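You operate a simulated robot arm through the tools that you are given. There is no shell and no other tool. Be economical: measure what you need, move in short steps, check, and stop when the job is done.

You are at the controls of a simulated two-armed robot. One attempt, no reset.

Task
Fit the 25 micron filter block and stand the housing in the steel drip tray.
Fine: lock it in and shut the vent; the lock lever drags the housing round, so hold it with the other hand.

It is judged by the outcome, as a careful person would: the job done as asked, and still so three seconds after it is handed in. It fails if anything else is knocked over, pushed out of place, dropped, spilled or broken.

Robot
Two 6-joint arms with two-finger parallel grippers on one trunk, on a base that drives. Base frame: it is fixed to the floor where the robot stands at the start and does not move with it; the origin is under the middle of the robot, x ahead of it, y to its left, z up; the surface under the hand at the start is at about z = 800. Lengths are in mm, angles in rad, forces in N, time in s.
The left shoulder is at the start at [70, 166, 1432], the right one opposite. With the tool pointing down near the work surface each hand reaches from about 360 to 780 mm from the robot's upright axis, wherever it stands, measured 20 degrees to its own side. Places, roughly: bowl of the filter housing [500, 200, 800]; filter lock lever [400, 100, 900]; filter vent lever [400, 300, 900]; steel drip tray [500, -500, 800]. Payload 3.91 kg a hand.
The tool frame of a hand sits at the grasp point between the pads (the TCP): z along the fingers, y along the line on which they close. The tips reach 30 mm beyond it. The gripper opens to 110 mm. The fingers are 20 mm wide and 10 mm thick; the gripper's body (48 by 112 mm) begins 55 mm behind the TCP.
Orientation is that of the tool frame in the base frame, as a unit quaternion [x, y, z, w]. With the fingers straight down and closing along the base's y, the tool's x points along the base's -x, its y along +y and its z along -z.

Tools
- The arms move only by the tool arm_command. It takes "left_rows", "right_rows" or both (then of equal length, played together; a hand with none holds still); each is a list of rows, each a list of 7 numbers: the shift along the tool's x, y, z in units of 100 mm (1.0 is 100 mm), then the turn, a rotation vector about the tool's x, y, z in units of 60 degrees (1.0 is 60 degrees), then the finger opening in m, from 0 to 0.11. In form: [[x, y, z, ax, ay, az, claw], ...]. A call has 1 to 12 rows; each row is the pose to reach, as a shift and turn from the pose commanded when the call began, along the tool's axes at that moment. A call with a number of a shift or a turn outside -1 to 1 is refused whole. Rows are played at 5 a second. More than 50 mm and 0.15 rad between two rows, or a gripper value outside its range, and nothing of the call is played. A pose out of reach is approached as far as the arm can. The call stops where the force on the tool passes 60 N (or 10 N more than at its start, if that is more) or the arm is blocked; 0.2 s more then pass. The fingers move at their own pace (about 108 mm/s each) and stop on an object; they squeeze with about 40 N. The grip force told is the motor's: it shows also when the fingers shut on nothing. Time passes only in rows, and 0.2 s behind the last, so rows that repeat a pose let the fingers close. It gives the time, the measured TCP pose, the force on the tool (base axes), the opening and the grip force at its end, in the units of the frame above (readings bear some noise), with the torque about the TCP (base axes, N m) and any sound that the robot's microphone picked up, and new pictures: "pictures" is both (left out), scene, wrist or none (wrist: the cameras of the hands that moved).
- Cameras (640 x 400 px; columns grow to the right, rows downward): "scene" is now at [123.4, -20.5, 1609.4]; the picture's right is [-0.13, -0.99, 0.00], its down [-0.87, 0.12, -0.49] and it looks along [0.48, -0.07, -0.87] (base axes); focal length 292 px, centre (320, 200). "left" rides on the left gripper at [77, -7, -115] in its tool frame; the picture's right is [0.09, 1.00, 0.00], its down [-0.80, 0.07, -0.59] and it looks along [-0.59, 0.05, 0.80] (tool axes); focal length 270 px, centre (320, 200). "right" rides on the right gripper at [77, 7, -114] in its tool frame; the picture's right is [-0.09, 1.00, 0.00], its down [-0.80, -0.07, -0.59] and it looks along [-0.59, -0.05, 0.80] (tool axes); focal length 270 px, centre (320, 200). There is no depth. A picture from a camera that has moved, and an enlarged one, comes with that camera's place and axes in the base frame and with its lens. The place of the scene camera against the robot may be out by one fixed shift of up to 25 mm in any direction.
- slide_trunk(by): slides the trunk up (or, below 0, down) by that many mm; the arms and the scene camera ride with it, the base frame stays. It gives what a move gives, with no picture.
- roll_base(legs): drives the robot by 1 to 6 legs, each [ahead, left, turn to the left] in mm, mm and rad, along the robot's own axes; the way and the turn of a leg run together, so that a leg with both is an arc; at most 1500 mm and 3.142 rad a leg. The arms and the cameras ride along, it lands a little off, and it stops where it bumps. It gives what a move gives, and a new picture of the scene camera.
- head_to(pan, tilt): turns the head with the scene camera to pan (to the left, within 1.501 rad either way) and tilt (down, from -0.506 to 1.204), counted from straight ahead of the robot. It gives what a move gives, and a new picture of the scene camera.
- close_up(camera, box): a new picture of the part [left, top, right, bottom] of that camera's present view, enlarged. It takes no simulated time.
- job_done(): hands the job in; it is judged then, once.

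Go step by step. Nothing tells you exact positions but the pictures and the camera data: compare them with the known pose of the tool, close in by small moves and look again before you grip or let go. The budget is 120 turns and 260 pictures, counting those below and the enlarged ones. Unless the task says otherwise, let go and move clear before handing in, and close with one line.

The tools are called after "Emit:" by a JSON object that holds its "method" and its "body". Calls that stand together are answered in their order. arm_command: Moves the arms, as the interface text tells. Its arguments: {"type":"object","properties":{"left_rows":{"type":"array"},"right_rows":{"type":"array"},"pictures":{"type":"string","enum":["both","scene","wrist","none"]}},"required":[]} The other tools are called the same way: slide_trunk (by) slides the trunk up or down; roll_base (legs) drives the base; head_to (pan, tilt) turns the head that bears the scene camera; close_up (camera, box) takes an enlarged picture of a part of a camera's view; job_done () hands the job in.

At the start:

```text
time: 0.0
left_tcp_pos: [571.9, 387.8, 1030.7]
left_orientation: [0.001, 1.0, 0.001, 0.0]
left_wrist_force: [-0.1, -0.1, -0.2]
left_torque: [0.0, -0.01, 0.01]
left_opening: 110.0
left_gripper_force: 0.1
right_tcp_pos: [665.8, -189.6, 1029.7]
right_orientation: [-0.001, 1.0, 0.0, -0.001]
right_wrist_force: [0.3, -0.2, -0.6]
right_torque: [0.0, 0.02, 0.02]
right_opening: 109.9
right_gripper_force: 0.0
trunk travel left (down, up): [-927.0, 13.0]
robot x, y, heading: [1.2, 3.1, -0.001]
head pan, tilt: [-0.134, 1.063]
```

scene: 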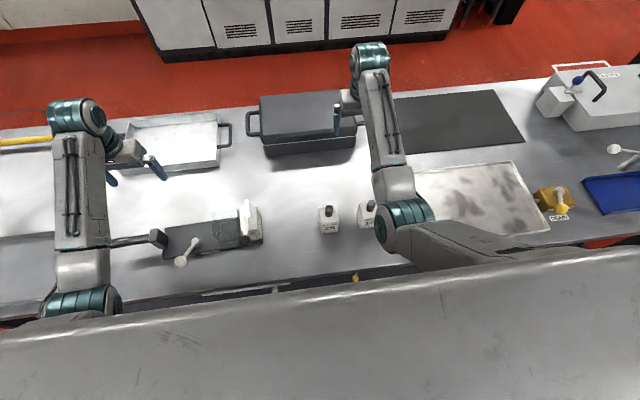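
right: 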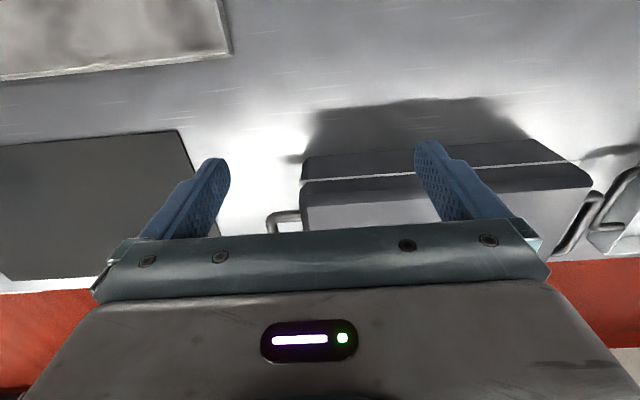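
left: 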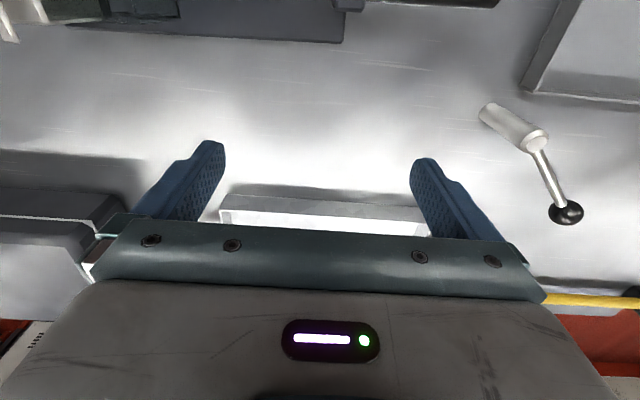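

The scene shows a dark housing with levers at the left front, two white blocks beside it, and trays on both sides. I'll enlarge the areas to read the labels first.

Emit:
{"method": "close_up", "body": {"camera": "scene", "box": [130, 180, 290, 280]}}

Emit:
{"method": "close_up", "body": {"camera": "scene", "box": [290, 180, 410, 255]}}

Emit:
{"method": "close_up", "body": {"camera": "scene", "box": [400, 60, 640, 240]}}

```text
4.00 times, centred on (210, 230) of scene
camera zoom: at [123.4, -20.5, 1609.4], right [-0.13, -0.99, 0.0], down [-0.87, 0.12, -0.49], along [0.48, -0.07, -0.87], focal length 1168 px, centre (760, 80)
```

zoom: 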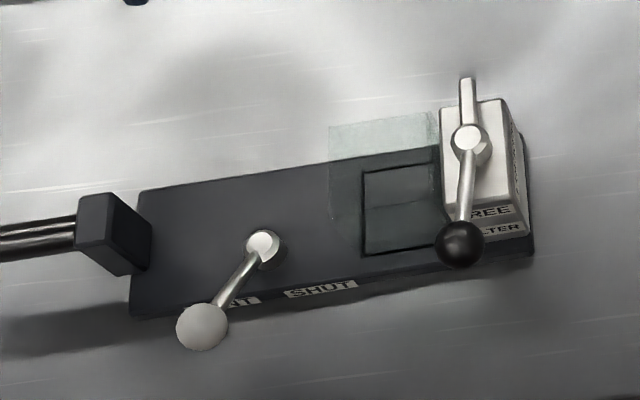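

```text
5.33 times, centred on (350, 218) of scene
camera zoom: at [123.4, -20.5, 1609.4], right [-0.13, -0.99, 0.0], down [-0.87, 0.12, -0.49], along [0.48, -0.07, -0.87], focal length 1557 px, centre (160, 107)
```

zoom: 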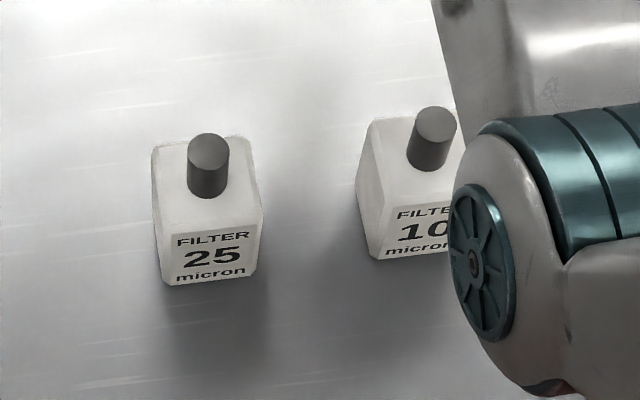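

```text
2.22 times, centred on (520, 150) of scene
camera zoom: at [123.4, -20.5, 1609.4], right [-0.13, -0.99, 0.0], down [-0.87, 0.12, -0.49], along [0.48, -0.07, -0.87], focal length 649 px, centre (-124, 311)
```

zoom: 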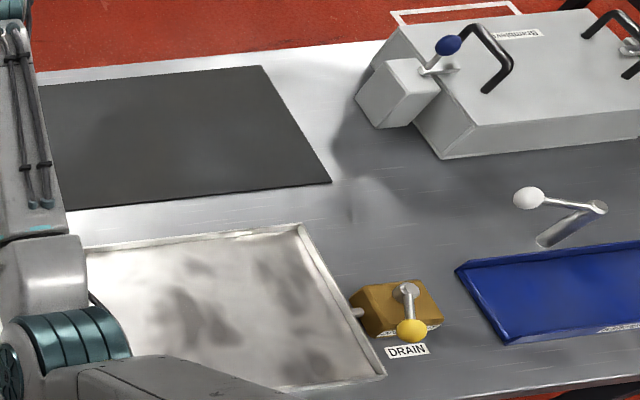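

The 25-micron block stands at about (470,-98), and the housing pocket is at about (470,185), with the lock post on its right end and the vent on its left. I'll bring both wrist cameras over them for a better look.

Emit:
{"method": "arm_command", "body": {"left_rows": [[0.25, -0.25, 0, 0, 0, 0, 0.11], [0.5, -0.5, 0, 0, 0, 0, 0.11], [0.75, -0.75, 0, 0, 0, 0, 0.11], [1, -1, 0, 0, 0, 0, 0.11]], "right_rows": [[0.25, 0.2, 0, 0, 0, 0, 0.11], [0.5, 0.3, 0, 0, 0, 0, 0.11], [0.75, 0.4, 0, 0, 0, 0, 0.11], [1, 0.5, 0, 0, 0, 0, 0.11]], "pictures": "none"}}

Emit:
{"method": "arm_command", "body": {"left_rows": [[0.2, -0.25, 0, 0, 0, 0, 0.11], [0.4, -0.5, 0, 0, 0, 0, 0.11], [0.5, -0.7, 0, 0, 0, 0, 0.11], [0.5, -0.8, 0, 0, 0, 0, 0.11]], "right_rows": [[0.25, 0.1, 0, 0, 0, 0, 0.11], [0.5, 0.2, 0, 0, 0, 0, 0.11], [0.75, 0.3, 0, 0, 0, 0, 0.11], [1, 0.4, 0, 0, 0, 0, 0.11]]}}

```text
time: 1.0
left_tcp_pos: [477.8, 301.7, 986.1]
left_orientation: [-0.001, 1.0, -0.001, 0.005]
left_wrist_force: [0.5, -0.1, 0.3]
left_torque: [-0.01, -0.02, -0.01]
left_opening: 110.0
left_gripper_force: 0.0
left hand out of reach, approached as far as the arm can: row 1, 2, 3, 4
right_tcp_pos: [576.0, -145.1, 1025.6]
right_orientation: [0.004, 1.0, -0.008, 0.01]
right_wrist_force: [0.0, -0.1, -0.4]
right_torque: [0.0, -0.03, -0.02]
right_opening: 110.1
right_gripper_force: 0.1
right hand out of reach, approached as far as the arm can: row 3, 4
trunk travel left (down, up): [-927.0, 13.0]
robot x, y, heading: [-1.3, 0.2, -0.0]
head pan, tilt: [-0.134, 1.063]
```

```text
time: 1.8
left_tcp_pos: [430.5, 234.3, 968.9]
left_orientation: [0.001, 1.0, 0.0, 0.002]
left_wrist_force: [-0.3, -0.3, -0.8]
left_torque: [-0.01, 0.0, 0.04]
left_opening: 110.1
left_gripper_force: 0.0
left hand out of reach, approached as far as the arm can: row 1, 2, 3, 4
right_tcp_pos: [509.7, -190.3, 1006.7]
right_orientation: [0.017, 0.997, -0.079, 0.009]
right_wrist_force: [0.1, 0.0, 0.8]
right_torque: [-0.01, 0.01, 0.0]
right_opening: 110.2
right_gripper_force: 0.0
right hand out of reach, approached as far as the arm can: row 1, 2, 4
trunk travel left (down, up): [-927.0, 13.0]
robot x, y, heading: [4.8, 0.3, -0.001]
head pan, tilt: [-0.134, 1.063]
stopped in row 4 (right hand): the arm was blocked; the commanded pose is now the measured one
camera scene: at [122.7, -21.8, 1609.4], right [-0.13, -0.99, 0.0], down [-0.87, 0.12, -0.49], along [0.48, -0.06, -0.87], focal length 292 px, centre (320, 200)
camera right: at [431.4, -162.4, 1117.3], right [0.12, 0.98, -0.15], down [0.79, 0.0, 0.62], along [0.6, -0.2, -0.77], focal length 270 px, centre (320, 200)
camera left: at [353.9, 227.6, 1082.7], right [-0.09, 1.0, 0.0], down [0.8, 0.07, 0.6], along [0.59, 0.05, -0.8], focal length 270 px, centre (320, 200)
```

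scene: 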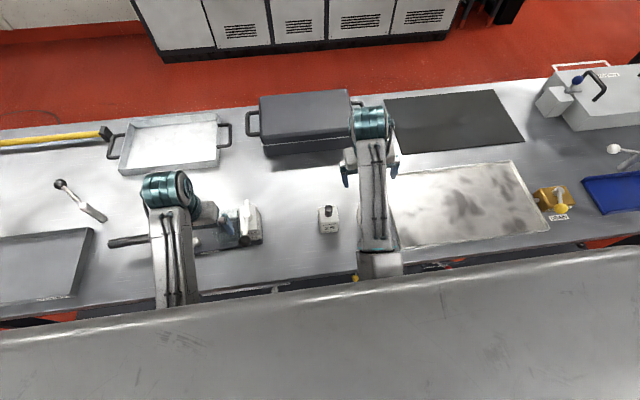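
right: 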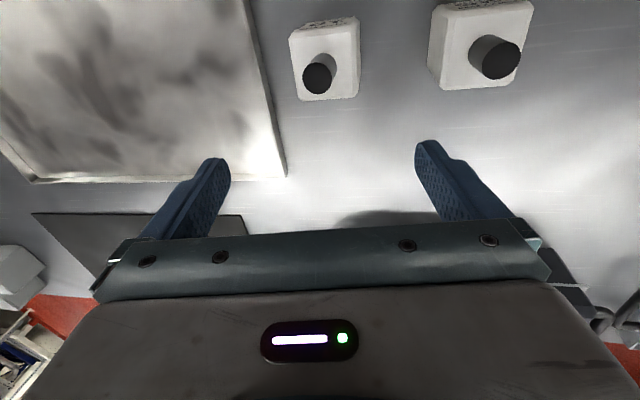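
left: 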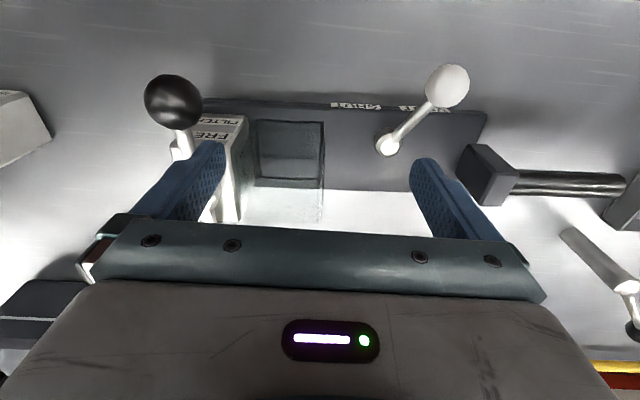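

The left camera shows the housing: lock lever with black knob beside the pocket, white-knobbed vent lever and a bar handle on its left end. I'll enlarge it to read the labels.

Emit:
{"method": "close_up", "body": {"camera": "left", "box": [130, 60, 290, 160]}}

Emit:
{"method": "close_up", "body": {"camera": "left", "box": [300, 50, 640, 250]}}

Emit:
{"method": "close_up", "body": {"camera": "left", "box": [310, 55, 470, 155]}}

Emit:
{"method": "close_up", "body": {"camera": "right", "box": [270, 0, 560, 110]}}

Emit:
{"method": "close_up", "body": {"camera": "scene", "box": [90, 180, 290, 270]}}

```text
4.00 times, centred on (210, 110) of left
camera zoom: at [353.9, 227.6, 1082.7], right [-0.09, 1.0, 0.0], down [0.8, 0.07, 0.6], along [0.59, 0.05, -0.8], focal length 1081 px, centre (760, 560)
```

zoom: 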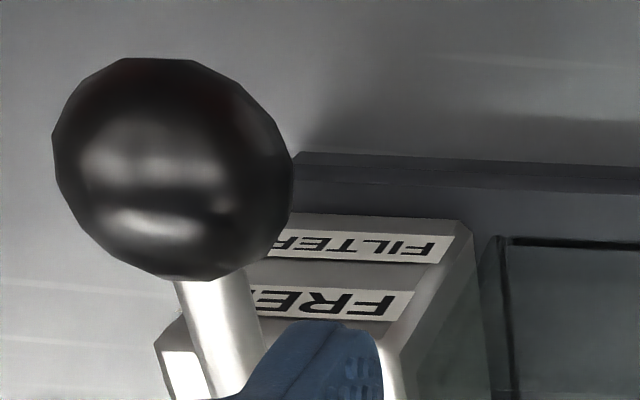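

```text
1.88 times, centred on (470, 150) of left
camera zoom: at [353.9, 227.6, 1082.7], right [-0.09, 1.0, 0.0], down [0.8, 0.07, 0.6], along [0.59, 0.05, -0.8], focal length 509 px, centre (38, 294)
```

zoom: 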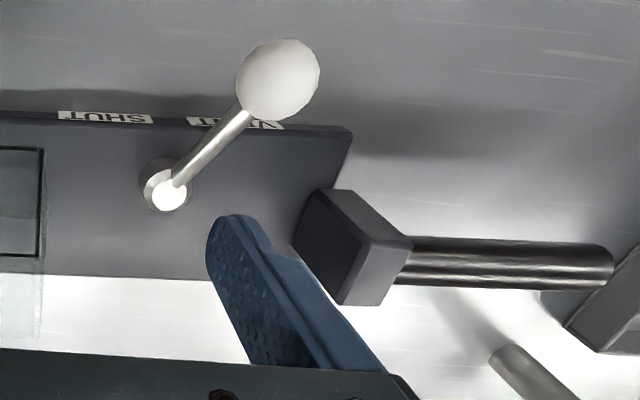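

```text
4.00 times, centred on (390, 105) of left
camera zoom: at [353.9, 227.6, 1082.7], right [-0.09, 1.0, 0.0], down [0.8, 0.07, 0.6], along [0.59, 0.05, -0.8], focal length 1081 px, centre (40, 580)
```

zoom: 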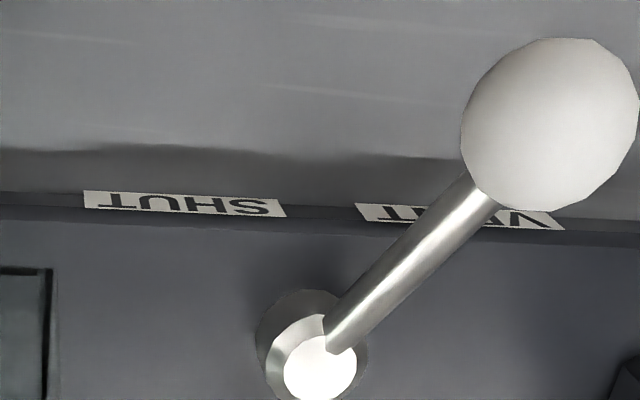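

```text
2.21 times, centred on (415, 55) of right
camera zoom: at [431.4, -162.4, 1117.3], right [0.12, 0.98, -0.15], down [0.79, 0.0, 0.62], along [0.6, -0.2, -0.77], focal length 596 px, centre (110, 520)
```

zoom: 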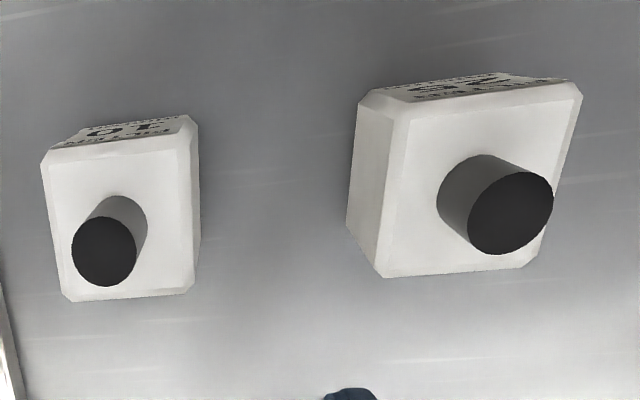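

```text
3.20 times, centred on (190, 225) of scene
camera zoom: at [122.7, -21.8, 1609.4], right [-0.13, -0.99, 0.0], down [-0.87, 0.12, -0.49], along [0.48, -0.06, -0.87], focal length 934 px, centre (736, 120)
```

zoom: 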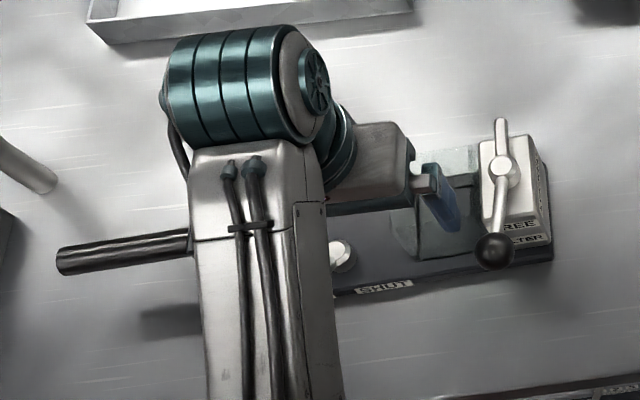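

The levers stand high near my left fingers, and the workspace is cramped this close in. I'll lift the left hand away forward and back the base 120 mm for comfortable reach.

Emit:
{"method": "arm_command", "body": {"left_rows": [[-0.2, 0, -0.2, 0, 0, 0, 0.11], [-0.5, 0.0, -0.4, 0, 0, 0, 0.11], [-0.8, 0.0, -0.6, 0, 0, 0, 0.11], [-1, 0.0, -0.8, 0, 0, 0, 0.11]], "right_rows": [[0, -0.1, 0, 0, 0, 0, 0.11], [-0.2, -0.2, -0.05, 0, 0, 0, 0.11], [-0.4, -0.2, -0.1, 0, 0, 0, 0.11], [-0.5, -0.2, -0.2, 0, 0, 0, 0.11]], "pictures": "none"}}

Emit:
{"method": "roll_base", "body": {"legs": [[-120, 0, 0]]}}

```text
time: 2.8
left_tcp_pos: [547.1, 233.0, 993.8]
left_orientation: [0.0, 1.0, -0.001, 0.004]
left_wrist_force: [-0.6, 0.3, -0.1]
left_torque: [-0.02, -0.01, -0.03]
left_opening: 110.0
left_gripper_force: 0.1
left hand out of reach, approached as far as the arm can: row 1, 2, 3, 4
right_tcp_pos: [563.6, -204.3, 1016.9]
right_orientation: [0.016, 0.997, -0.08, 0.011]
right_wrist_force: [0.4, -0.5, -0.1]
right_torque: [-0.03, -0.05, -0.02]
right_opening: 110.2
right_gripper_force: 0.0
right hand out of reach, approached as far as the arm can: row 1, 2, 3, 4
trunk travel left (down, up): [-927.0, 13.0]
robot x, y, heading: [-1.2, 2.1, 0.003]
head pan, tilt: [-0.134, 1.063]
```

```text
time: 4.1
left_tcp_pos: [429.2, 232.6, 992.1]
left_orientation: [0.0, 1.0, 0.0, 0.004]
left_wrist_force: [0.4, 0.6, 0.1]
left_torque: [-0.04, -0.02, 0.0]
left_opening: 109.9
left_gripper_force: 0.1
right_tcp_pos: [445.8, -203.6, 1017.1]
right_orientation: [0.016, 0.997, -0.08, 0.011]
right_wrist_force: [0.1, 0.5, -0.6]
right_torque: [0.02, 0.01, 0.0]
right_opening: 109.8
right_gripper_force: 0.0
trunk travel left (down, up): [-927.0, 13.0]
robot x, y, heading: [-120.8, -4.9, -0.007]
head pan, tilt: [-0.134, 1.063]
camera scene: at [7.2, -20.6, 1609.1], right [-0.13, -0.99, 0.0], down [-0.87, 0.12, -0.49], along [0.48, -0.07, -0.87], focal length 292 px, centre (320, 200)
```

scene: 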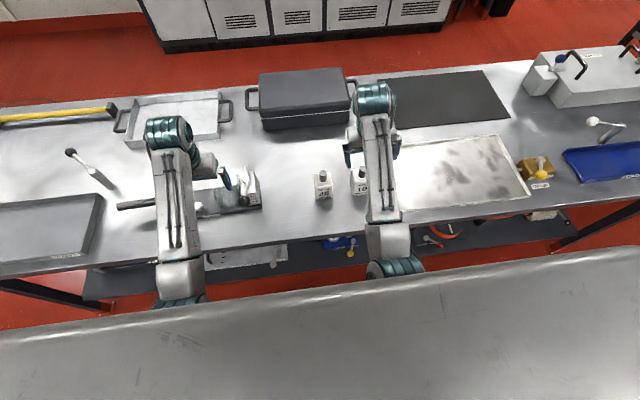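

The base is back by 120 mm and the marbled tray at about (490,-545) matches the drip tray's place. Next I'll raise and level the hands and look with the wrist cameras.

Emit:
{"method": "arm_command", "body": {"left_rows": [[0, 0, -0.2, 0, 0, 0, 0.11], [0, -0.1, -0.4, 0, 0, 0, 0.11], [0, -0.2, -0.6, 0, 0, 0, 0.11], [0, -0.2, -0.6, 0, 0, 0, 0.11]], "right_rows": [[0, 0, -0.1, 0.0, 0, 0, 0.11], [0, 0.2, -0.2, 0.05, 0, 0, 0.11], [0, 0.4, -0.2, 0.1, 0, 0, 0.11], [0, 0.4, -0.2, 0.152, 0, 0, 0.11]]}}

Emit:
{"method": "close_up", "body": {"camera": "scene", "box": [180, 150, 300, 225]}}

Emit:
{"method": "close_up", "body": {"camera": "left", "box": [140, 40, 460, 240]}}

```text
time: 5.3
left_tcp_pos: [440.8, 214.0, 1001.6]
left_orientation: [0.001, 1.0, -0.001, 0.005]
left_wrist_force: [0.9, -0.4, -0.5]
left_torque: [0.02, -0.01, 0.0]
left_opening: 110.1
left_gripper_force: 0.0
left hand out of reach, approached as far as the arm can: row 1, 2, 3, 4
right_tcp_pos: [447.2, -223.0, 1027.4]
right_orientation: [0.037, 0.977, -0.21, 0.009]
right_wrist_force: [0.2, 0.1, -0.1]
right_torque: [0.0, -0.01, 0.0]
right_opening: 110.0
right_gripper_force: 0.2
right hand out of reach, approached as far as the arm can: row 1
trunk travel left (down, up): [-927.0, 13.0]
robot x, y, heading: [-123.2, -1.8, 0.007]
head pan, tilt: [-0.134, 1.063]
stopped in row 4 (right hand): the arm was blocked; the commanded pose is now the measured one
camera scene: at [4.5, -19.6, 1609.3], right [-0.13, -0.99, 0.0], down [-0.87, 0.12, -0.49], along [0.48, -0.07, -0.87], focal length 292 px, centre (320, 200)
camera right: at [371.5, -164.3, 1126.9], right [0.16, 0.9, -0.41], down [0.79, 0.13, 0.6], along [0.59, -0.42, -0.69], focal length 270 px, centre (320, 200)
camera left: at [362.9, 207.4, 1114.8], right [-0.09, 1.0, 0.0], down [0.79, 0.07, 0.6], along [0.6, 0.05, -0.8], focal length 270 px, centre (320, 200)
```

scene: 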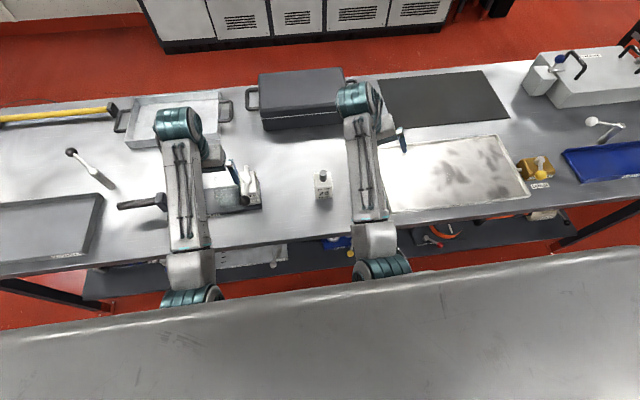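
right: 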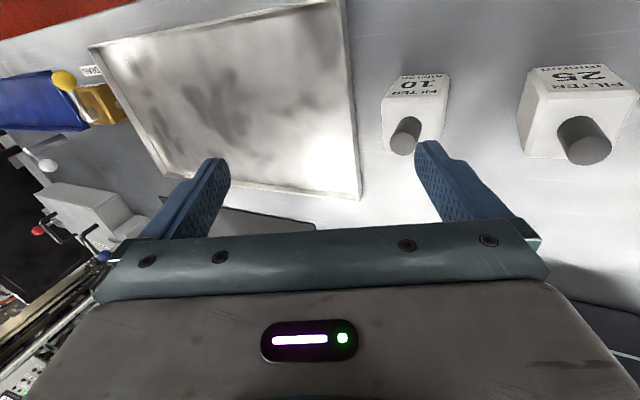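
left: 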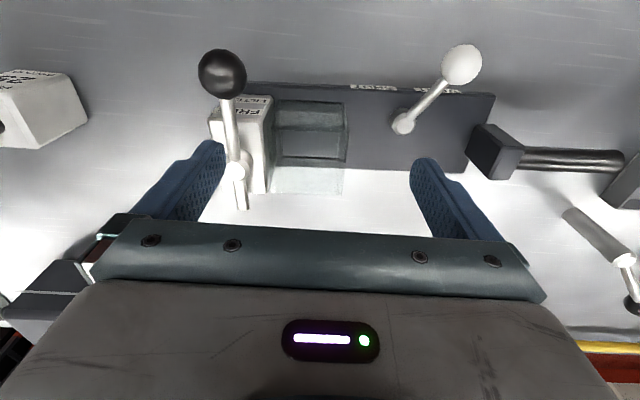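

```text
5.33 times, centred on (240, 188) of scene
camera zoom: at [4.5, -19.6, 1609.3], right [-0.13, -0.99, 0.0], down [-0.87, 0.12, -0.49], along [0.48, -0.07, -0.87], focal length 1557 px, centre (747, 267)
```

zoom: 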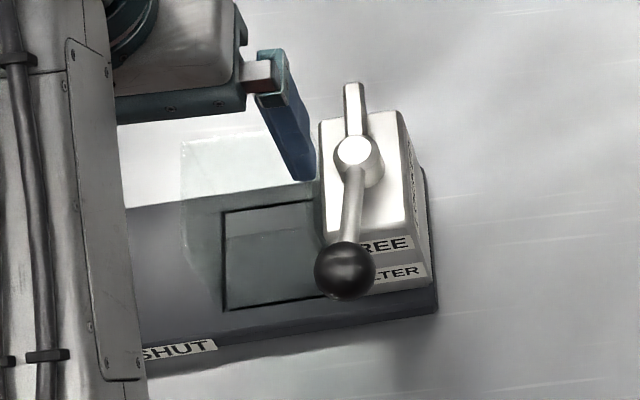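

```text
2.00 times, centred on (300, 140) of left
camera zoom: at [362.9, 207.4, 1114.8], right [-0.09, 1.0, 0.0], down [0.79, 0.07, 0.6], along [0.6, 0.05, -0.8], focal length 541 px, centre (360, 320)
```

zoom: 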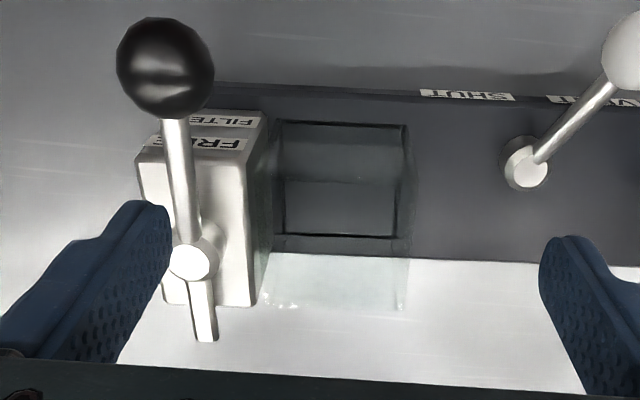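

My right-hand tilt went the wrong way; I'll level it now at a lower height. The left hand shifts sideways for a better baseline on the housing.

Emit:
{"method": "arm_command", "body": {"right_rows": [[0, 0.0, 0.1, -0.1, 0, 0, 0.11], [0, 0.0, 0.2, -0.2, 0, 0, 0.11], [0, 0.0, 0.2, -0.3, 0, 0, 0.11], [0, 0, 0.2, -0.41, 0, 0, 0.11]], "left_rows": [[0, 0.3, 0, 0, 0, 0, 0.11], [0, 0.6, 0, 0, 0, 0, 0.11], [0, 0.9, 0, 0, 0, 0, 0.11], [0, 1, 0, 0, 0, 0, 0.11]], "pictures": "wrist"}}

Emit:
{"method": "close_up", "body": {"camera": "left", "box": [80, 40, 400, 240]}}

```text
time: 6.3
left_tcp_pos: [439.6, 313.6, 1002.3]
left_orientation: [0.002, 1.0, -0.001, 0.006]
left_wrist_force: [-0.4, 0.0, 0.0]
left_torque: [0.02, 0.0, 0.01]
left_opening: 110.1
left_gripper_force: 0.0
right_tcp_pos: [447.4, -230.8, 1010.7]
right_orientation: [0.033, 0.999, 0.006, 0.016]
right_wrist_force: [0.7, -0.6, 0.4]
right_torque: [0.01, 0.02, 0.02]
right_opening: 110.3
right_gripper_force: 0.1
trunk travel left (down, up): [-927.0, 13.0]
robot x, y, heading: [-118.0, 2.3, -0.001]
head pan, tilt: [-0.134, 1.063]
camera right: at [367.4, -219.7, 1121.6], right [0.15, 0.99, 0.02], down [0.77, -0.13, 0.62], along [0.61, -0.08, -0.78], focal length 270 px, centre (320, 200)
camera left: at [361.6, 306.1, 1115.6], right [-0.09, 1.0, 0.0], down [0.79, 0.07, 0.6], along [0.6, 0.05, -0.8], focal length 270 px, centre (320, 200)
```

right: 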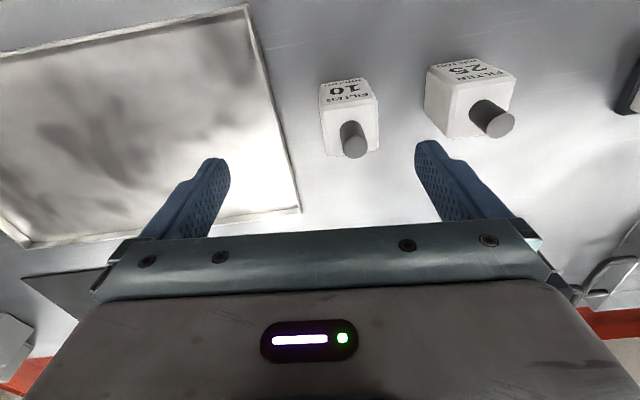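
left: 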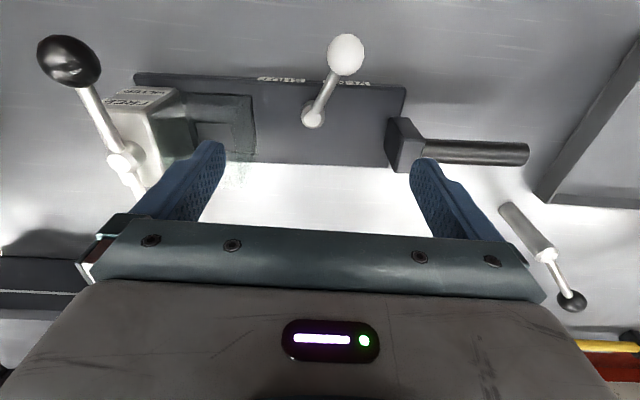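

```text
2.00 times, centred on (240, 140) of left
camera zoom: at [361.6, 306.1, 1115.6], right [-0.09, 1.0, 0.0], down [0.79, 0.07, 0.6], along [0.6, 0.05, -0.8], focal length 541 px, centre (480, 320)
```

zoom: 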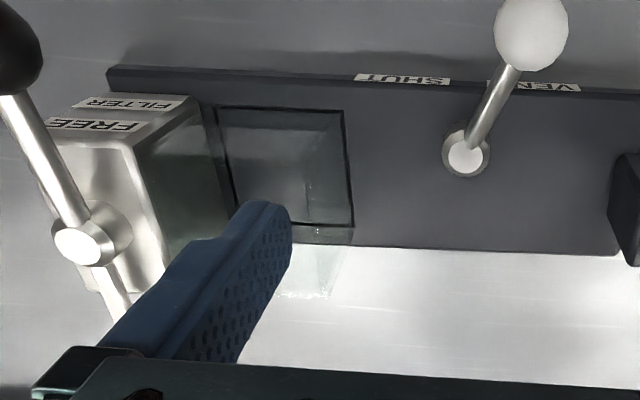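

Triangulating from the two left views: seat about (488,207,820), ~66 mm square and yawed ~0.05; lock pivot (485,147,919) with knob (409,147,927); vent pivot (468,307,832) with knob (400,332,858); bar handle at y 415–527, z≈865. Next I'll level the right hand and bring it over the 25 block.

Emit:
{"method": "arm_command", "body": {"right_rows": [[0, 0.3, 0.05, 0.011, 0.03, -0.063, 0.11], [0, 0.6, 0.1, 0.011, 0.03, -0.063, 0.11], [0, 0.9, 0.1, 0.011, 0.03, -0.063, 0.11], [0, 1.0, 0.1, 0.011, 0.03, -0.063, 0.11]], "pictures": "wrist"}}

Emit:
{"method": "close_up", "body": {"camera": "right", "box": [240, 40, 480, 190]}}

```text
time: 7.3
left_tcp_pos: [440.8, 312.6, 1002.2]
left_orientation: [0.002, 1.0, 0.0, 0.007]
left_wrist_force: [-0.6, 0.2, 0.8]
left_torque: [0.0, -0.02, -0.02]
left_opening: 110.1
left_gripper_force: 0.1
right_tcp_pos: [454.2, -144.1, 997.3]
right_orientation: [0.005, 1.0, -0.013, 0.0]
right_wrist_force: [-0.1, 0.1, 0.1]
right_torque: [0.0, -0.01, -0.02]
right_opening: 110.1
right_gripper_force: 0.1
trunk travel left (down, up): [-927.0, 13.0]
robot x, y, heading: [-123.6, -2.4, 0.001]
head pan, tilt: [-0.134, 1.063]
camera right: at [378.5, -134.4, 1110.8], right [0.1, 0.99, -0.03], down [0.8, -0.06, 0.6], along [0.59, -0.08, -0.8], focal length 270 px, centre (320, 200)
```

right: 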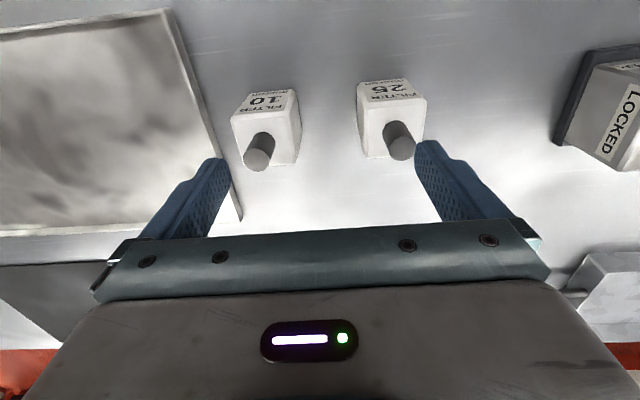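

```text
2.67 times, centred on (360, 115) of right
camera zoom: at [378.5, -134.4, 1110.8], right [0.1, 0.99, -0.03], down [0.8, -0.06, 0.6], along [0.59, -0.08, -0.8], focal length 721 px, centre (213, 427)
```

zoom: 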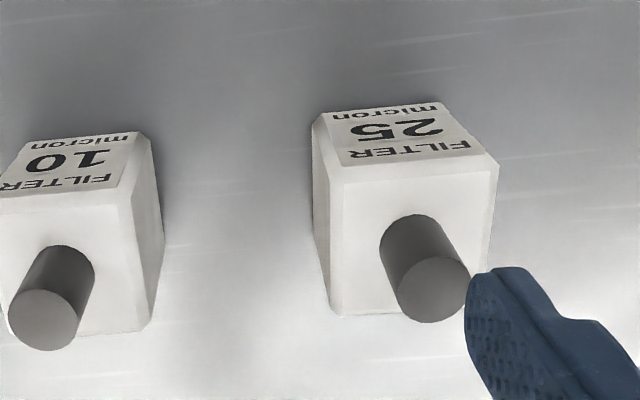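

The lever must swing to my right ("LOCKED" is on the right face). The block is about 54x54x70 at (482,-84) with a 26 mm knob on top up to z≈907. For more height while carrying, I'll back off 60 mm, raise the trunk fully, and clear the right hand.

Emit:
{"method": "roll_base", "body": {"legs": [[-60, 0, 0]]}}

Emit:
{"method": "slide_trunk", "body": {"by": 12}}

Emit:
{"method": "arm_command", "body": {"left_rows": [[0, -0.3, -0.1, 0, 0, 0, 0.11], [-0.2, -0.6, -0.2, 0, 0, 0, 0.11], [-0.4, -0.9, -0.3, 0, 0, 0, 0.11], [-0.6, -1.0, -0.3, 0, 0, 0, 0.11]], "right_rows": [[0, -0.3, 0, 0, 0, 0, 0.11], [0, -0.6, 0, 0, 0, 0, 0.11], [0, -0.9, 0, 0, 0, 0, 0.11], [0, -1.0, 0, 0, 0, 0, 0.11]], "pictures": "none"}}

```text
time: 8.2
left_tcp_pos: [389.0, 313.6, 997.2]
left_orientation: [0.0, 1.0, 0.0, 0.003]
left_wrist_force: [1.6, -0.2, -0.4]
left_torque: [-0.02, 0.08, 0.0]
left_opening: 109.9
left_gripper_force: 0.0
right_tcp_pos: [405.5, -145.2, 993.1]
right_orientation: [0.004, 1.0, -0.014, -0.002]
right_wrist_force: [1.1, -0.2, -0.9]
right_torque: [0.0, 0.05, 0.0]
right_opening: 109.8
right_gripper_force: 0.0
trunk travel left (down, up): [-927.0, 13.0]
robot x, y, heading: [-178.9, 3.5, -0.0]
head pan, tilt: [-0.134, 1.063]
camera scene: at [-42.6, -20.4, 1608.3], right [-0.13, -0.99, 0.0], down [-0.87, 0.12, -0.48], along [0.48, -0.07, -0.88], focal length 292 px, centre (320, 200)
```

scene: 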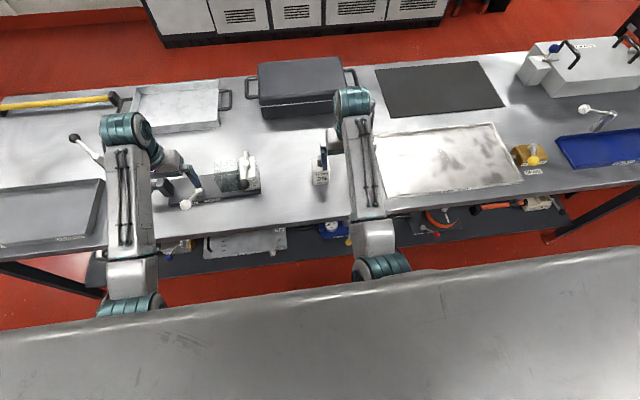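

```text
time: 8.8
left_tcp_pos: [385.1, 312.3, 1011.9]
left_orientation: [0.0, 1.0, 0.0, 0.004]
left_wrist_force: [0.3, 0.4, 0.0]
left_torque: [-0.02, 0.04, -0.03]
left_opening: 109.8
left_gripper_force: 0.1
right_tcp_pos: [401.7, -145.3, 1007.6]
right_orientation: [0.005, 1.0, -0.014, 0.0]
right_wrist_force: [-0.1, -0.4, 0.0]
right_torque: [0.04, 0.01, 0.0]
right_opening: 110.0
right_gripper_force: 0.1
trunk travel left (down, up): [-939.0, 1.0]
robot x, y, heading: [-182.0, -0.7, 0.001]
head pan, tilt: [-0.134, 1.063]
```

```text
time: 9.8
left_tcp_pos: [440.8, 213.0, 1044.4]
left_orientation: [0.0, 1.0, 0.001, 0.008]
left_wrist_force: [0.4, -0.7, -0.1]
left_torque: [-0.02, -0.04, -0.01]
left_opening: 110.0
left_gripper_force: 0.1
left hand out of reach, approached as far as the arm can: row 1, 2, 3
right_tcp_pos: [396.5, -245.3, 1012.4]
right_orientation: [0.005, 1.0, -0.012, 0.001]
right_wrist_force: [0.3, -0.8, 0.6]
right_torque: [-0.01, 0.02, -0.02]
right_opening: 110.1
right_gripper_force: 0.1
trunk travel left (down, up): [-939.0, 1.0]
robot x, y, heading: [-177.6, 2.0, -0.001]
head pan, tilt: [-0.134, 1.063]
```

The left hand can reach z≈1044 now. I'll carry it across to above the 25 block and look.

Emit:
{"method": "arm_command", "body": {"left_rows": [[0, -0.33, 0, 0, 0, 0, 0.11], [0, -0.66, 0, 0, 0, 0, 0.11], [0, -1.0, 0, 0, 0, 0, 0.11]], "pictures": "none"}}

Emit:
{"method": "arm_command", "body": {"left_rows": [[0, -0.33, 0, 0, 0, 0, 0.11], [0, -0.66, 0, 0, 0, 0, 0.08], [0, -1.0, 0, 0, 0, 0, 0.08]], "pictures": "none"}}

Emit:
{"method": "arm_command", "body": {"left_rows": [[0, -0.33, 0, 0, 0, 0, 0.08], [-0.2, -0.66, 0, 0, 0, 0, 0.08], [-0.4, -0.97, 0.1, 0, 0, 0, 0.08], [-0.4, -0.97, 0.3, 0, 0, 0, 0.08]]}}

```text
time: 10.6
left_tcp_pos: [441.4, 112.8, 1045.1]
left_orientation: [0.0, 1.0, 0.001, 0.006]
left_wrist_force: [0.1, 0.3, 0.1]
left_torque: [0.01, 0.01, -0.02]
left_opening: 109.9
left_gripper_force: 0.0
right_tcp_pos: [395.3, -244.5, 1011.8]
right_orientation: [0.004, 1.0, -0.012, 0.001]
right_wrist_force: [0.3, 0.3, 0.1]
right_torque: [-0.01, 0.0, -0.01]
right_opening: 110.0
right_gripper_force: 0.1
trunk travel left (down, up): [-939.0, 1.0]
robot x, y, heading: [-178.0, 3.3, 0.002]
head pan, tilt: [-0.134, 1.063]
```

```text
time: 11.6
left_tcp_pos: [465.0, 99.4, 1025.9]
left_orientation: [-0.027, 0.999, 0.044, 0.007]
left_wrist_force: [0.1, -0.4, 0.3]
left_torque: [-0.03, 0.0, 0.0]
left_opening: 80.0
left_gripper_force: 0.1
left hand out of reach, approached as far as the arm can: row 3
right_tcp_pos: [397.6, -245.1, 1011.4]
right_orientation: [0.005, 1.0, -0.013, 0.002]
right_wrist_force: [-0.2, -0.1, 0.5]
right_torque: [-0.02, -0.02, 0.01]
right_opening: 109.8
right_gripper_force: 0.1
trunk travel left (down, up): [-939.0, 1.0]
robot x, y, heading: [-178.8, 1.5, 0.003]
head pan, tilt: [-0.134, 1.063]
stopped in row 3 (left hand): the arm was blocked; the commanded pose is now the measured one
```

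```text
time: 12.6
left_tcp_pos: [515.0, 15.0, 989.3]
left_orientation: [-0.031, 0.998, 0.047, 0.009]
left_wrist_force: [-0.2, 0.2, -0.3]
left_torque: [0.0, 0.02, 0.0]
left_opening: 80.1
left_gripper_force: 0.1
right_tcp_pos: [395.8, -244.4, 1011.7]
right_orientation: [0.005, 1.0, -0.013, 0.001]
right_wrist_force: [0.8, -0.5, 0.2]
right_torque: [0.0, -0.01, -0.03]
right_opening: 110.1
right_gripper_force: 0.0
trunk travel left (down, up): [-939.0, 1.0]
robot x, y, heading: [-176.7, 0.6, 0.001]
head pan, tilt: [-0.134, 1.063]
camera scene: at [-54.4, -20.3, 1621.4], right [-0.13, -0.99, 0.0], down [-0.87, 0.12, -0.49], along [0.48, -0.07, -0.87], focal length 292 px, centre (320, 200)
camera left: at [437.0, -5.7, 1101.1], right [-0.15, 0.98, 0.09], down [0.79, 0.06, 0.62], along [0.6, 0.16, -0.78], focal length 270 px, centre (320, 200)
```

scene: 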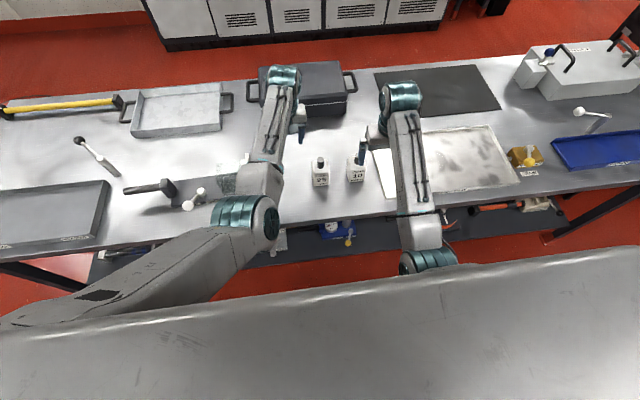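
left: 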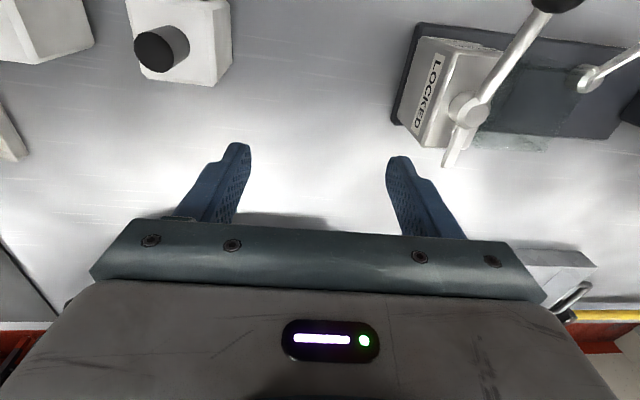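

The left arm is awkward reaching across, so I'll shift the base 150 mm to the right to put both the block and housing in front of it.

Emit:
{"method": "roll_base", "body": {"legs": [[0, -150, 0]]}}

```text
time: 14.0
left_tcp_pos: [513.0, -128.7, 986.4]
left_orientation: [-0.031, 0.998, 0.045, 0.008]
left_wrist_force: [0.5, 0.3, -0.2]
left_torque: [-0.03, 0.03, 0.05]
left_opening: 80.0
left_gripper_force: 0.0
right_tcp_pos: [395.9, -389.5, 1013.4]
right_orientation: [0.005, 1.0, -0.013, 0.002]
right_wrist_force: [1.0, 0.7, 0.2]
right_torque: [-0.01, -0.01, 0.01]
right_opening: 110.0
right_gripper_force: 0.1
trunk travel left (down, up): [-939.0, 1.0]
robot x, y, heading: [-178.4, -148.0, -0.003]
head pan, tilt: [-0.134, 1.063]
camera scene: at [-54.1, -164.0, 1621.4], right [-0.13, -0.99, 0.0], down [-0.87, 0.12, -0.49], along [0.48, -0.07, -0.87], focal length 292 px, centre (320, 200)
```

scene: 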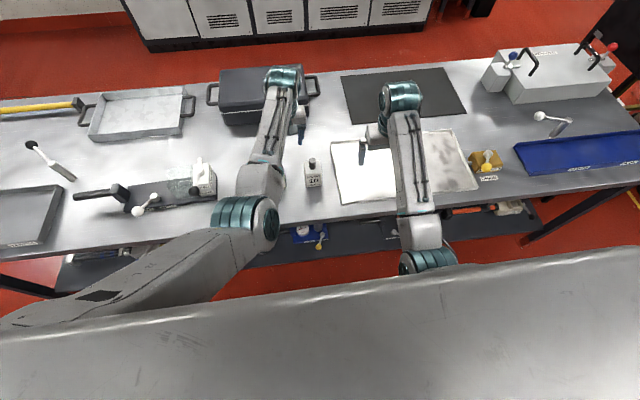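

Level the left hand and centre it over the block at (482,-84).

Emit:
{"method": "arm_command", "body": {"left_rows": [[0.1, 0.15, -0.05, 0.086, 0.015, 0.059, 0.08], [0.2, 0.3, -0.1, 0.086, 0.015, 0.059, 0.08], [0.31, 0.45, -0.1, 0.086, 0.015, 0.059, 0.08], [0.31, 0.45, -0.1, 0.086, 0.015, 0.059, 0.08]]}}

```text
time: 15.0
left_tcp_pos: [481.3, -87.0, 999.9]
left_orientation: [0.0, 1.0, 0.003, 0.0]
left_wrist_force: [-0.2, -0.5, 0.2]
left_torque: [-0.01, 0.02, 0.01]
left_opening: 80.0
left_gripper_force: 0.0
right_tcp_pos: [397.7, -391.9, 1012.3]
right_orientation: [0.005, 1.0, -0.013, 0.002]
right_wrist_force: [-0.1, -0.2, 0.5]
right_torque: [0.01, 0.01, -0.02]
right_opening: 110.0
right_gripper_force: 0.0
trunk travel left (down, up): [-939.0, 1.0]
robot x, y, heading: [-178.0, -150.9, -0.002]
head pan, tilt: [-0.134, 1.063]
camera scene: at [-53.7, -167.9, 1621.3], right [-0.13, -0.99, 0.0], down [-0.87, 0.12, -0.49], along [0.48, -0.07, -0.87], focal length 292 px, centre (320, 200)
camera left: at [403.9, -94.0, 1114.7], right [-0.09, 1.0, 0.01], down [0.8, 0.07, 0.6], along [0.59, 0.06, -0.8], focal length 270 px, centre (320, 200)
```

scene: 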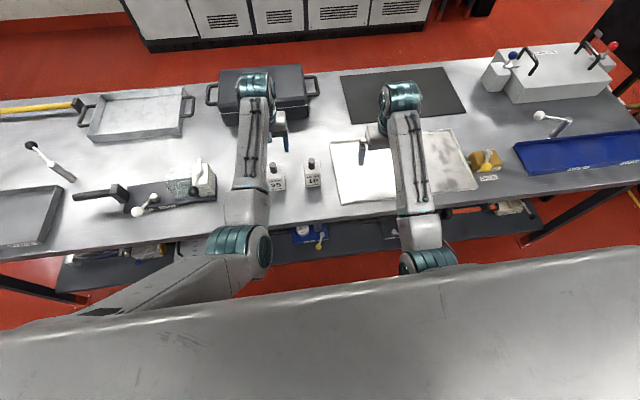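
left: 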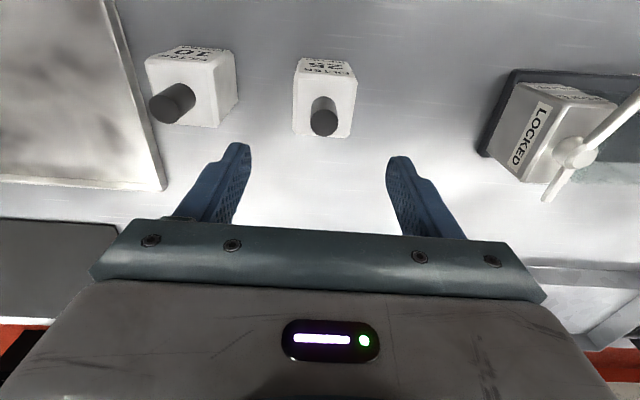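

Handle top at about (480,-83), under the hand. I'll descend part way and check.

Emit:
{"method": "arm_command", "body": {"left_rows": [[0, 0.04, 0.2, 0, 0, 0, 0.08], [0, 0.04, 0.4, 0, 0, 0, 0.08], [0, 0.04, 0.55, 0, 0, 0, 0.08], [0, 0.04, 0.55, 0, 0, 0, 0.08]], "pictures": "wrist"}}

Emit:
{"method": "close_up", "body": {"camera": "left", "box": [200, 40, 440, 190]}}

```text
time: 16.0
left_tcp_pos: [480.5, -85.7, 943.5]
left_orientation: [0.0, 1.0, 0.001, -0.001]
left_wrist_force: [-0.4, -0.3, 0.0]
left_torque: [0.03, 0.0, -0.02]
left_opening: 79.8
left_gripper_force: 0.1
right_tcp_pos: [396.5, -391.6, 1011.9]
right_orientation: [0.005, 1.0, -0.012, 0.002]
right_wrist_force: [-0.8, -0.2, 0.3]
right_torque: [0.01, 0.01, 0.03]
right_opening: 110.1
right_gripper_force: 0.0
trunk travel left (down, up): [-939.0, 1.0]
robot x, y, heading: [-179.8, -148.5, 0.005]
head pan, tilt: [-0.134, 1.063]
camera left: at [402.7, -91.6, 1058.2], right [-0.09, 1.0, 0.0], down [0.8, 0.07, 0.59], along [0.59, 0.05, -0.8], focal length 270 px, centre (320, 200)
```

left: 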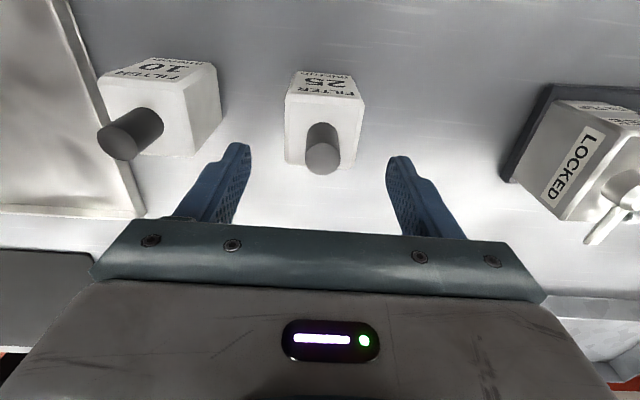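

```text
2.67 times, centred on (320, 115) of left
camera zoom: at [402.7, -91.6, 1058.2], right [-0.09, 1.0, 0.0], down [0.8, 0.07, 0.59], along [0.59, 0.05, -0.8], focal length 721 px, centre (320, 427)
```

zoom: 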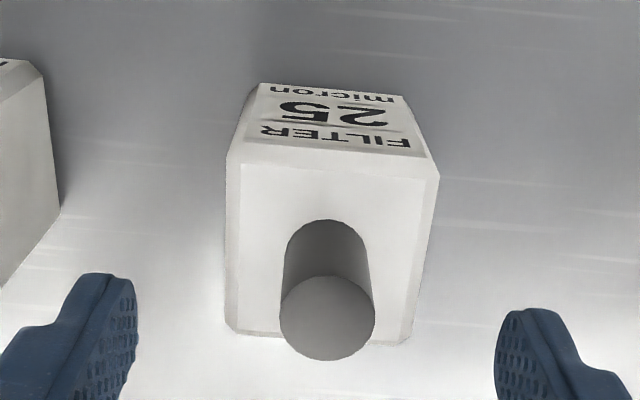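

The block looks ~50 mm wide, top at z≈880, 20 mm handle to ~917. I'll lower to TCP z≈918 and close.

Emit:
{"method": "arm_command", "body": {"left_rows": [[0.02, 0.02, 0.15, 0, 0, 0, 0.06], [0.02, 0.02, 0.26, 0, 0, 0, 0.05], [0.02, 0.02, 0.26, 0, 0, 0, 0.05], [0.02, 0.02, 0.26, 0, 0, 0, 0.0], [0.02, 0.02, 0.26, 0, 0, 0, 0.0], [0.02, 0.02, 0.26, 0, 0, 0, 0.0]], "pictures": "wrist"}}

```text
time: 17.4
left_tcp_pos: [478.5, -82.4, 919.5]
left_orientation: [0.0, 1.0, 0.002, -0.001]
left_wrist_force: [0.9, 0.1, -1.2]
left_torque: [0.01, -0.01, 0.02]
left_opening: 20.7
left_gripper_force: 39.8
right_tcp_pos: [397.7, -390.1, 1012.1]
right_orientation: [0.005, 1.0, -0.012, 0.001]
right_wrist_force: [0.1, 0.0, 0.1]
right_torque: [0.03, 0.02, 0.01]
right_opening: 110.2
right_gripper_force: 0.1
trunk travel left (down, up): [-939.0, 1.0]
robot x, y, heading: [-178.4, -144.4, -0.007]
head pan, tilt: [-0.134, 1.063]
camera left: at [400.9, -89.4, 1032.9], right [-0.09, 1.0, 0.0], down [0.8, 0.07, 0.59], along [0.59, 0.06, -0.8], focal length 270 px, centre (320, 200)
```

left: 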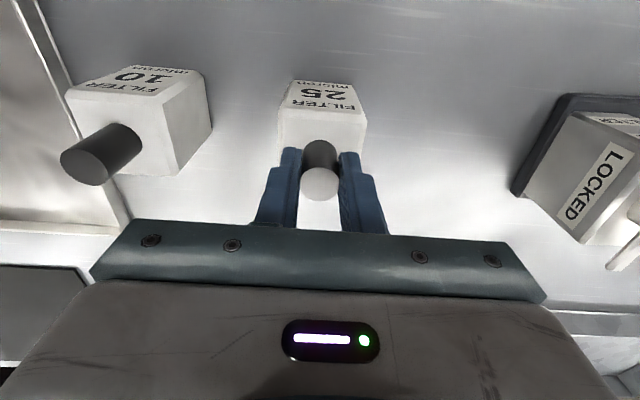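

The handle is gripped (20.7 mm). I'll lift straight up and check that the block follows.

Emit:
{"method": "arm_command", "body": {"left_rows": [[0, 0, -0.2, 0, 0, 0, 0], [0, 0, -0.5, 0, 0, 0, 0], [0, 0, -0.8, 0, 0, 0, 0], [-0.2, 0, -0.95, 0, 0, 0, 0], [-0.4, 0, -1.0, 0, 0, 0, 0], [-0.7, 0, -1.0, 0, 0, 0, 0], [-0.9, 0, -1.0, 0, 0, 0, 0], [-0.9, 0, -1.0, 0, 0, 0, 0]]}}

```text
time: 19.2
left_tcp_pos: [567.5, -81.3, 1019.0]
left_orientation: [0.0, 1.0, 0.002, -0.001]
left_wrist_force: [0.4, 0.1, -0.9]
left_torque: [0.05, 0.01, 0.01]
left_opening: 20.4
left_gripper_force: 39.8
right_tcp_pos: [396.7, -390.7, 1013.8]
right_orientation: [0.005, 1.0, -0.012, 0.002]
right_wrist_force: [0.3, -0.5, 0.8]
right_torque: [0.01, -0.02, 0.05]
right_opening: 109.6
right_gripper_force: 0.1
trunk travel left (down, up): [-939.0, 1.0]
robot x, y, heading: [-177.8, -147.7, -0.001]
head pan, tilt: [-0.134, 1.063]
camera scene: at [-54.4, -167.7, 1621.4], right [-0.13, -0.99, 0.0], down [-0.87, 0.12, -0.49], along [0.48, -0.07, -0.87], focal length 292 px, centre (320, 200)
camera left: at [490.5, -88.6, 1133.3], right [-0.09, 1.0, 0.0], down [0.8, 0.07, 0.59], along [0.59, 0.06, -0.8], focal length 270 px, centre (320, 200)
```

scene: 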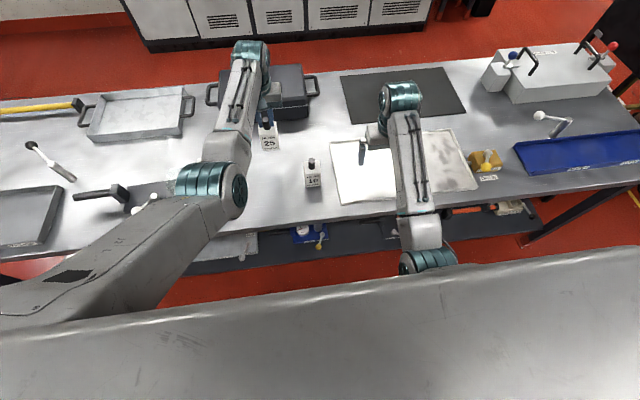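
left: 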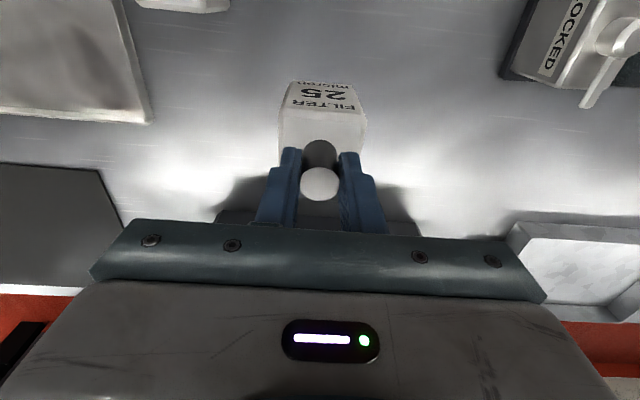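

The block follows cleanly. I'll rise to z≈1050 at x≈577, then drive left so the block passes behind the lock post.

Emit:
{"method": "arm_command", "body": {"left_rows": [[-0.1, 0, -0.15, 0, 0, 0, 0], [-0.15, 0, -0.35, 0, 0, 0, 0], [-0.15, 0, -0.35, 0, 0, 0, 0]], "pictures": "none"}}

Emit:
{"method": "roll_base", "body": {"legs": [[0, 180, 0]]}}

```text
time: 20.0
left_tcp_pos: [582.1, -82.2, 1053.4]
left_orientation: [0.0, 1.0, 0.001, -0.001]
left_wrist_force: [-0.2, 0.8, -1.8]
left_torque: [0.02, -0.01, 0.01]
left_opening: 20.9
left_gripper_force: 39.9
right_tcp_pos: [395.5, -391.0, 1011.7]
right_orientation: [0.005, 1.0, -0.012, 0.001]
right_wrist_force: [0.3, -0.1, 0.5]
right_torque: [0.0, -0.01, -0.01]
right_opening: 109.9
right_gripper_force: 0.1
trunk travel left (down, up): [-939.0, 1.0]
robot x, y, heading: [-180.3, -145.1, -0.005]
head pan, tilt: [-0.134, 1.063]
```

```text
time: 21.5
left_tcp_pos: [581.6, 91.9, 1053.6]
left_orientation: [0.001, 1.0, 0.004, -0.002]
left_wrist_force: [1.0, -0.7, -0.7]
left_torque: [0.03, -0.02, -0.01]
left_opening: 20.6
left_gripper_force: 40.3
right_tcp_pos: [398.2, -217.8, 1011.7]
right_orientation: [0.006, 1.0, -0.011, 0.001]
right_wrist_force: [-0.6, -0.1, 0.5]
right_torque: [0.04, 0.03, 0.0]
right_opening: 110.0
right_gripper_force: 0.0
trunk travel left (down, up): [-939.0, 1.0]
robot x, y, heading: [-177.1, 32.2, 0.001]
head pan, tilt: [-0.134, 1.063]
camera scene: at [-53.5, 4.8, 1621.3], right [-0.14, -0.99, 0.0], down [-0.87, 0.12, -0.49], along [0.48, -0.06, -0.87], focal length 292 px, centre (320, 200)
```

scene: 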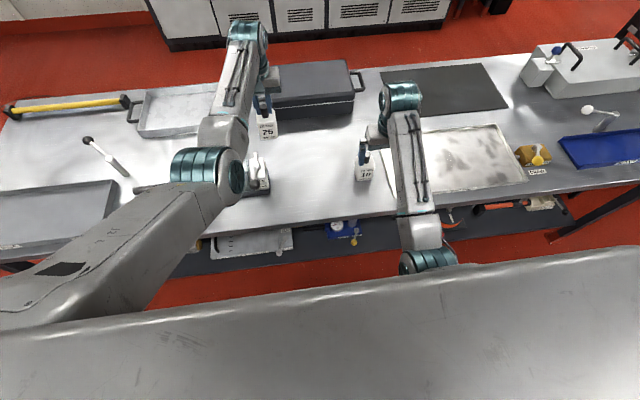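

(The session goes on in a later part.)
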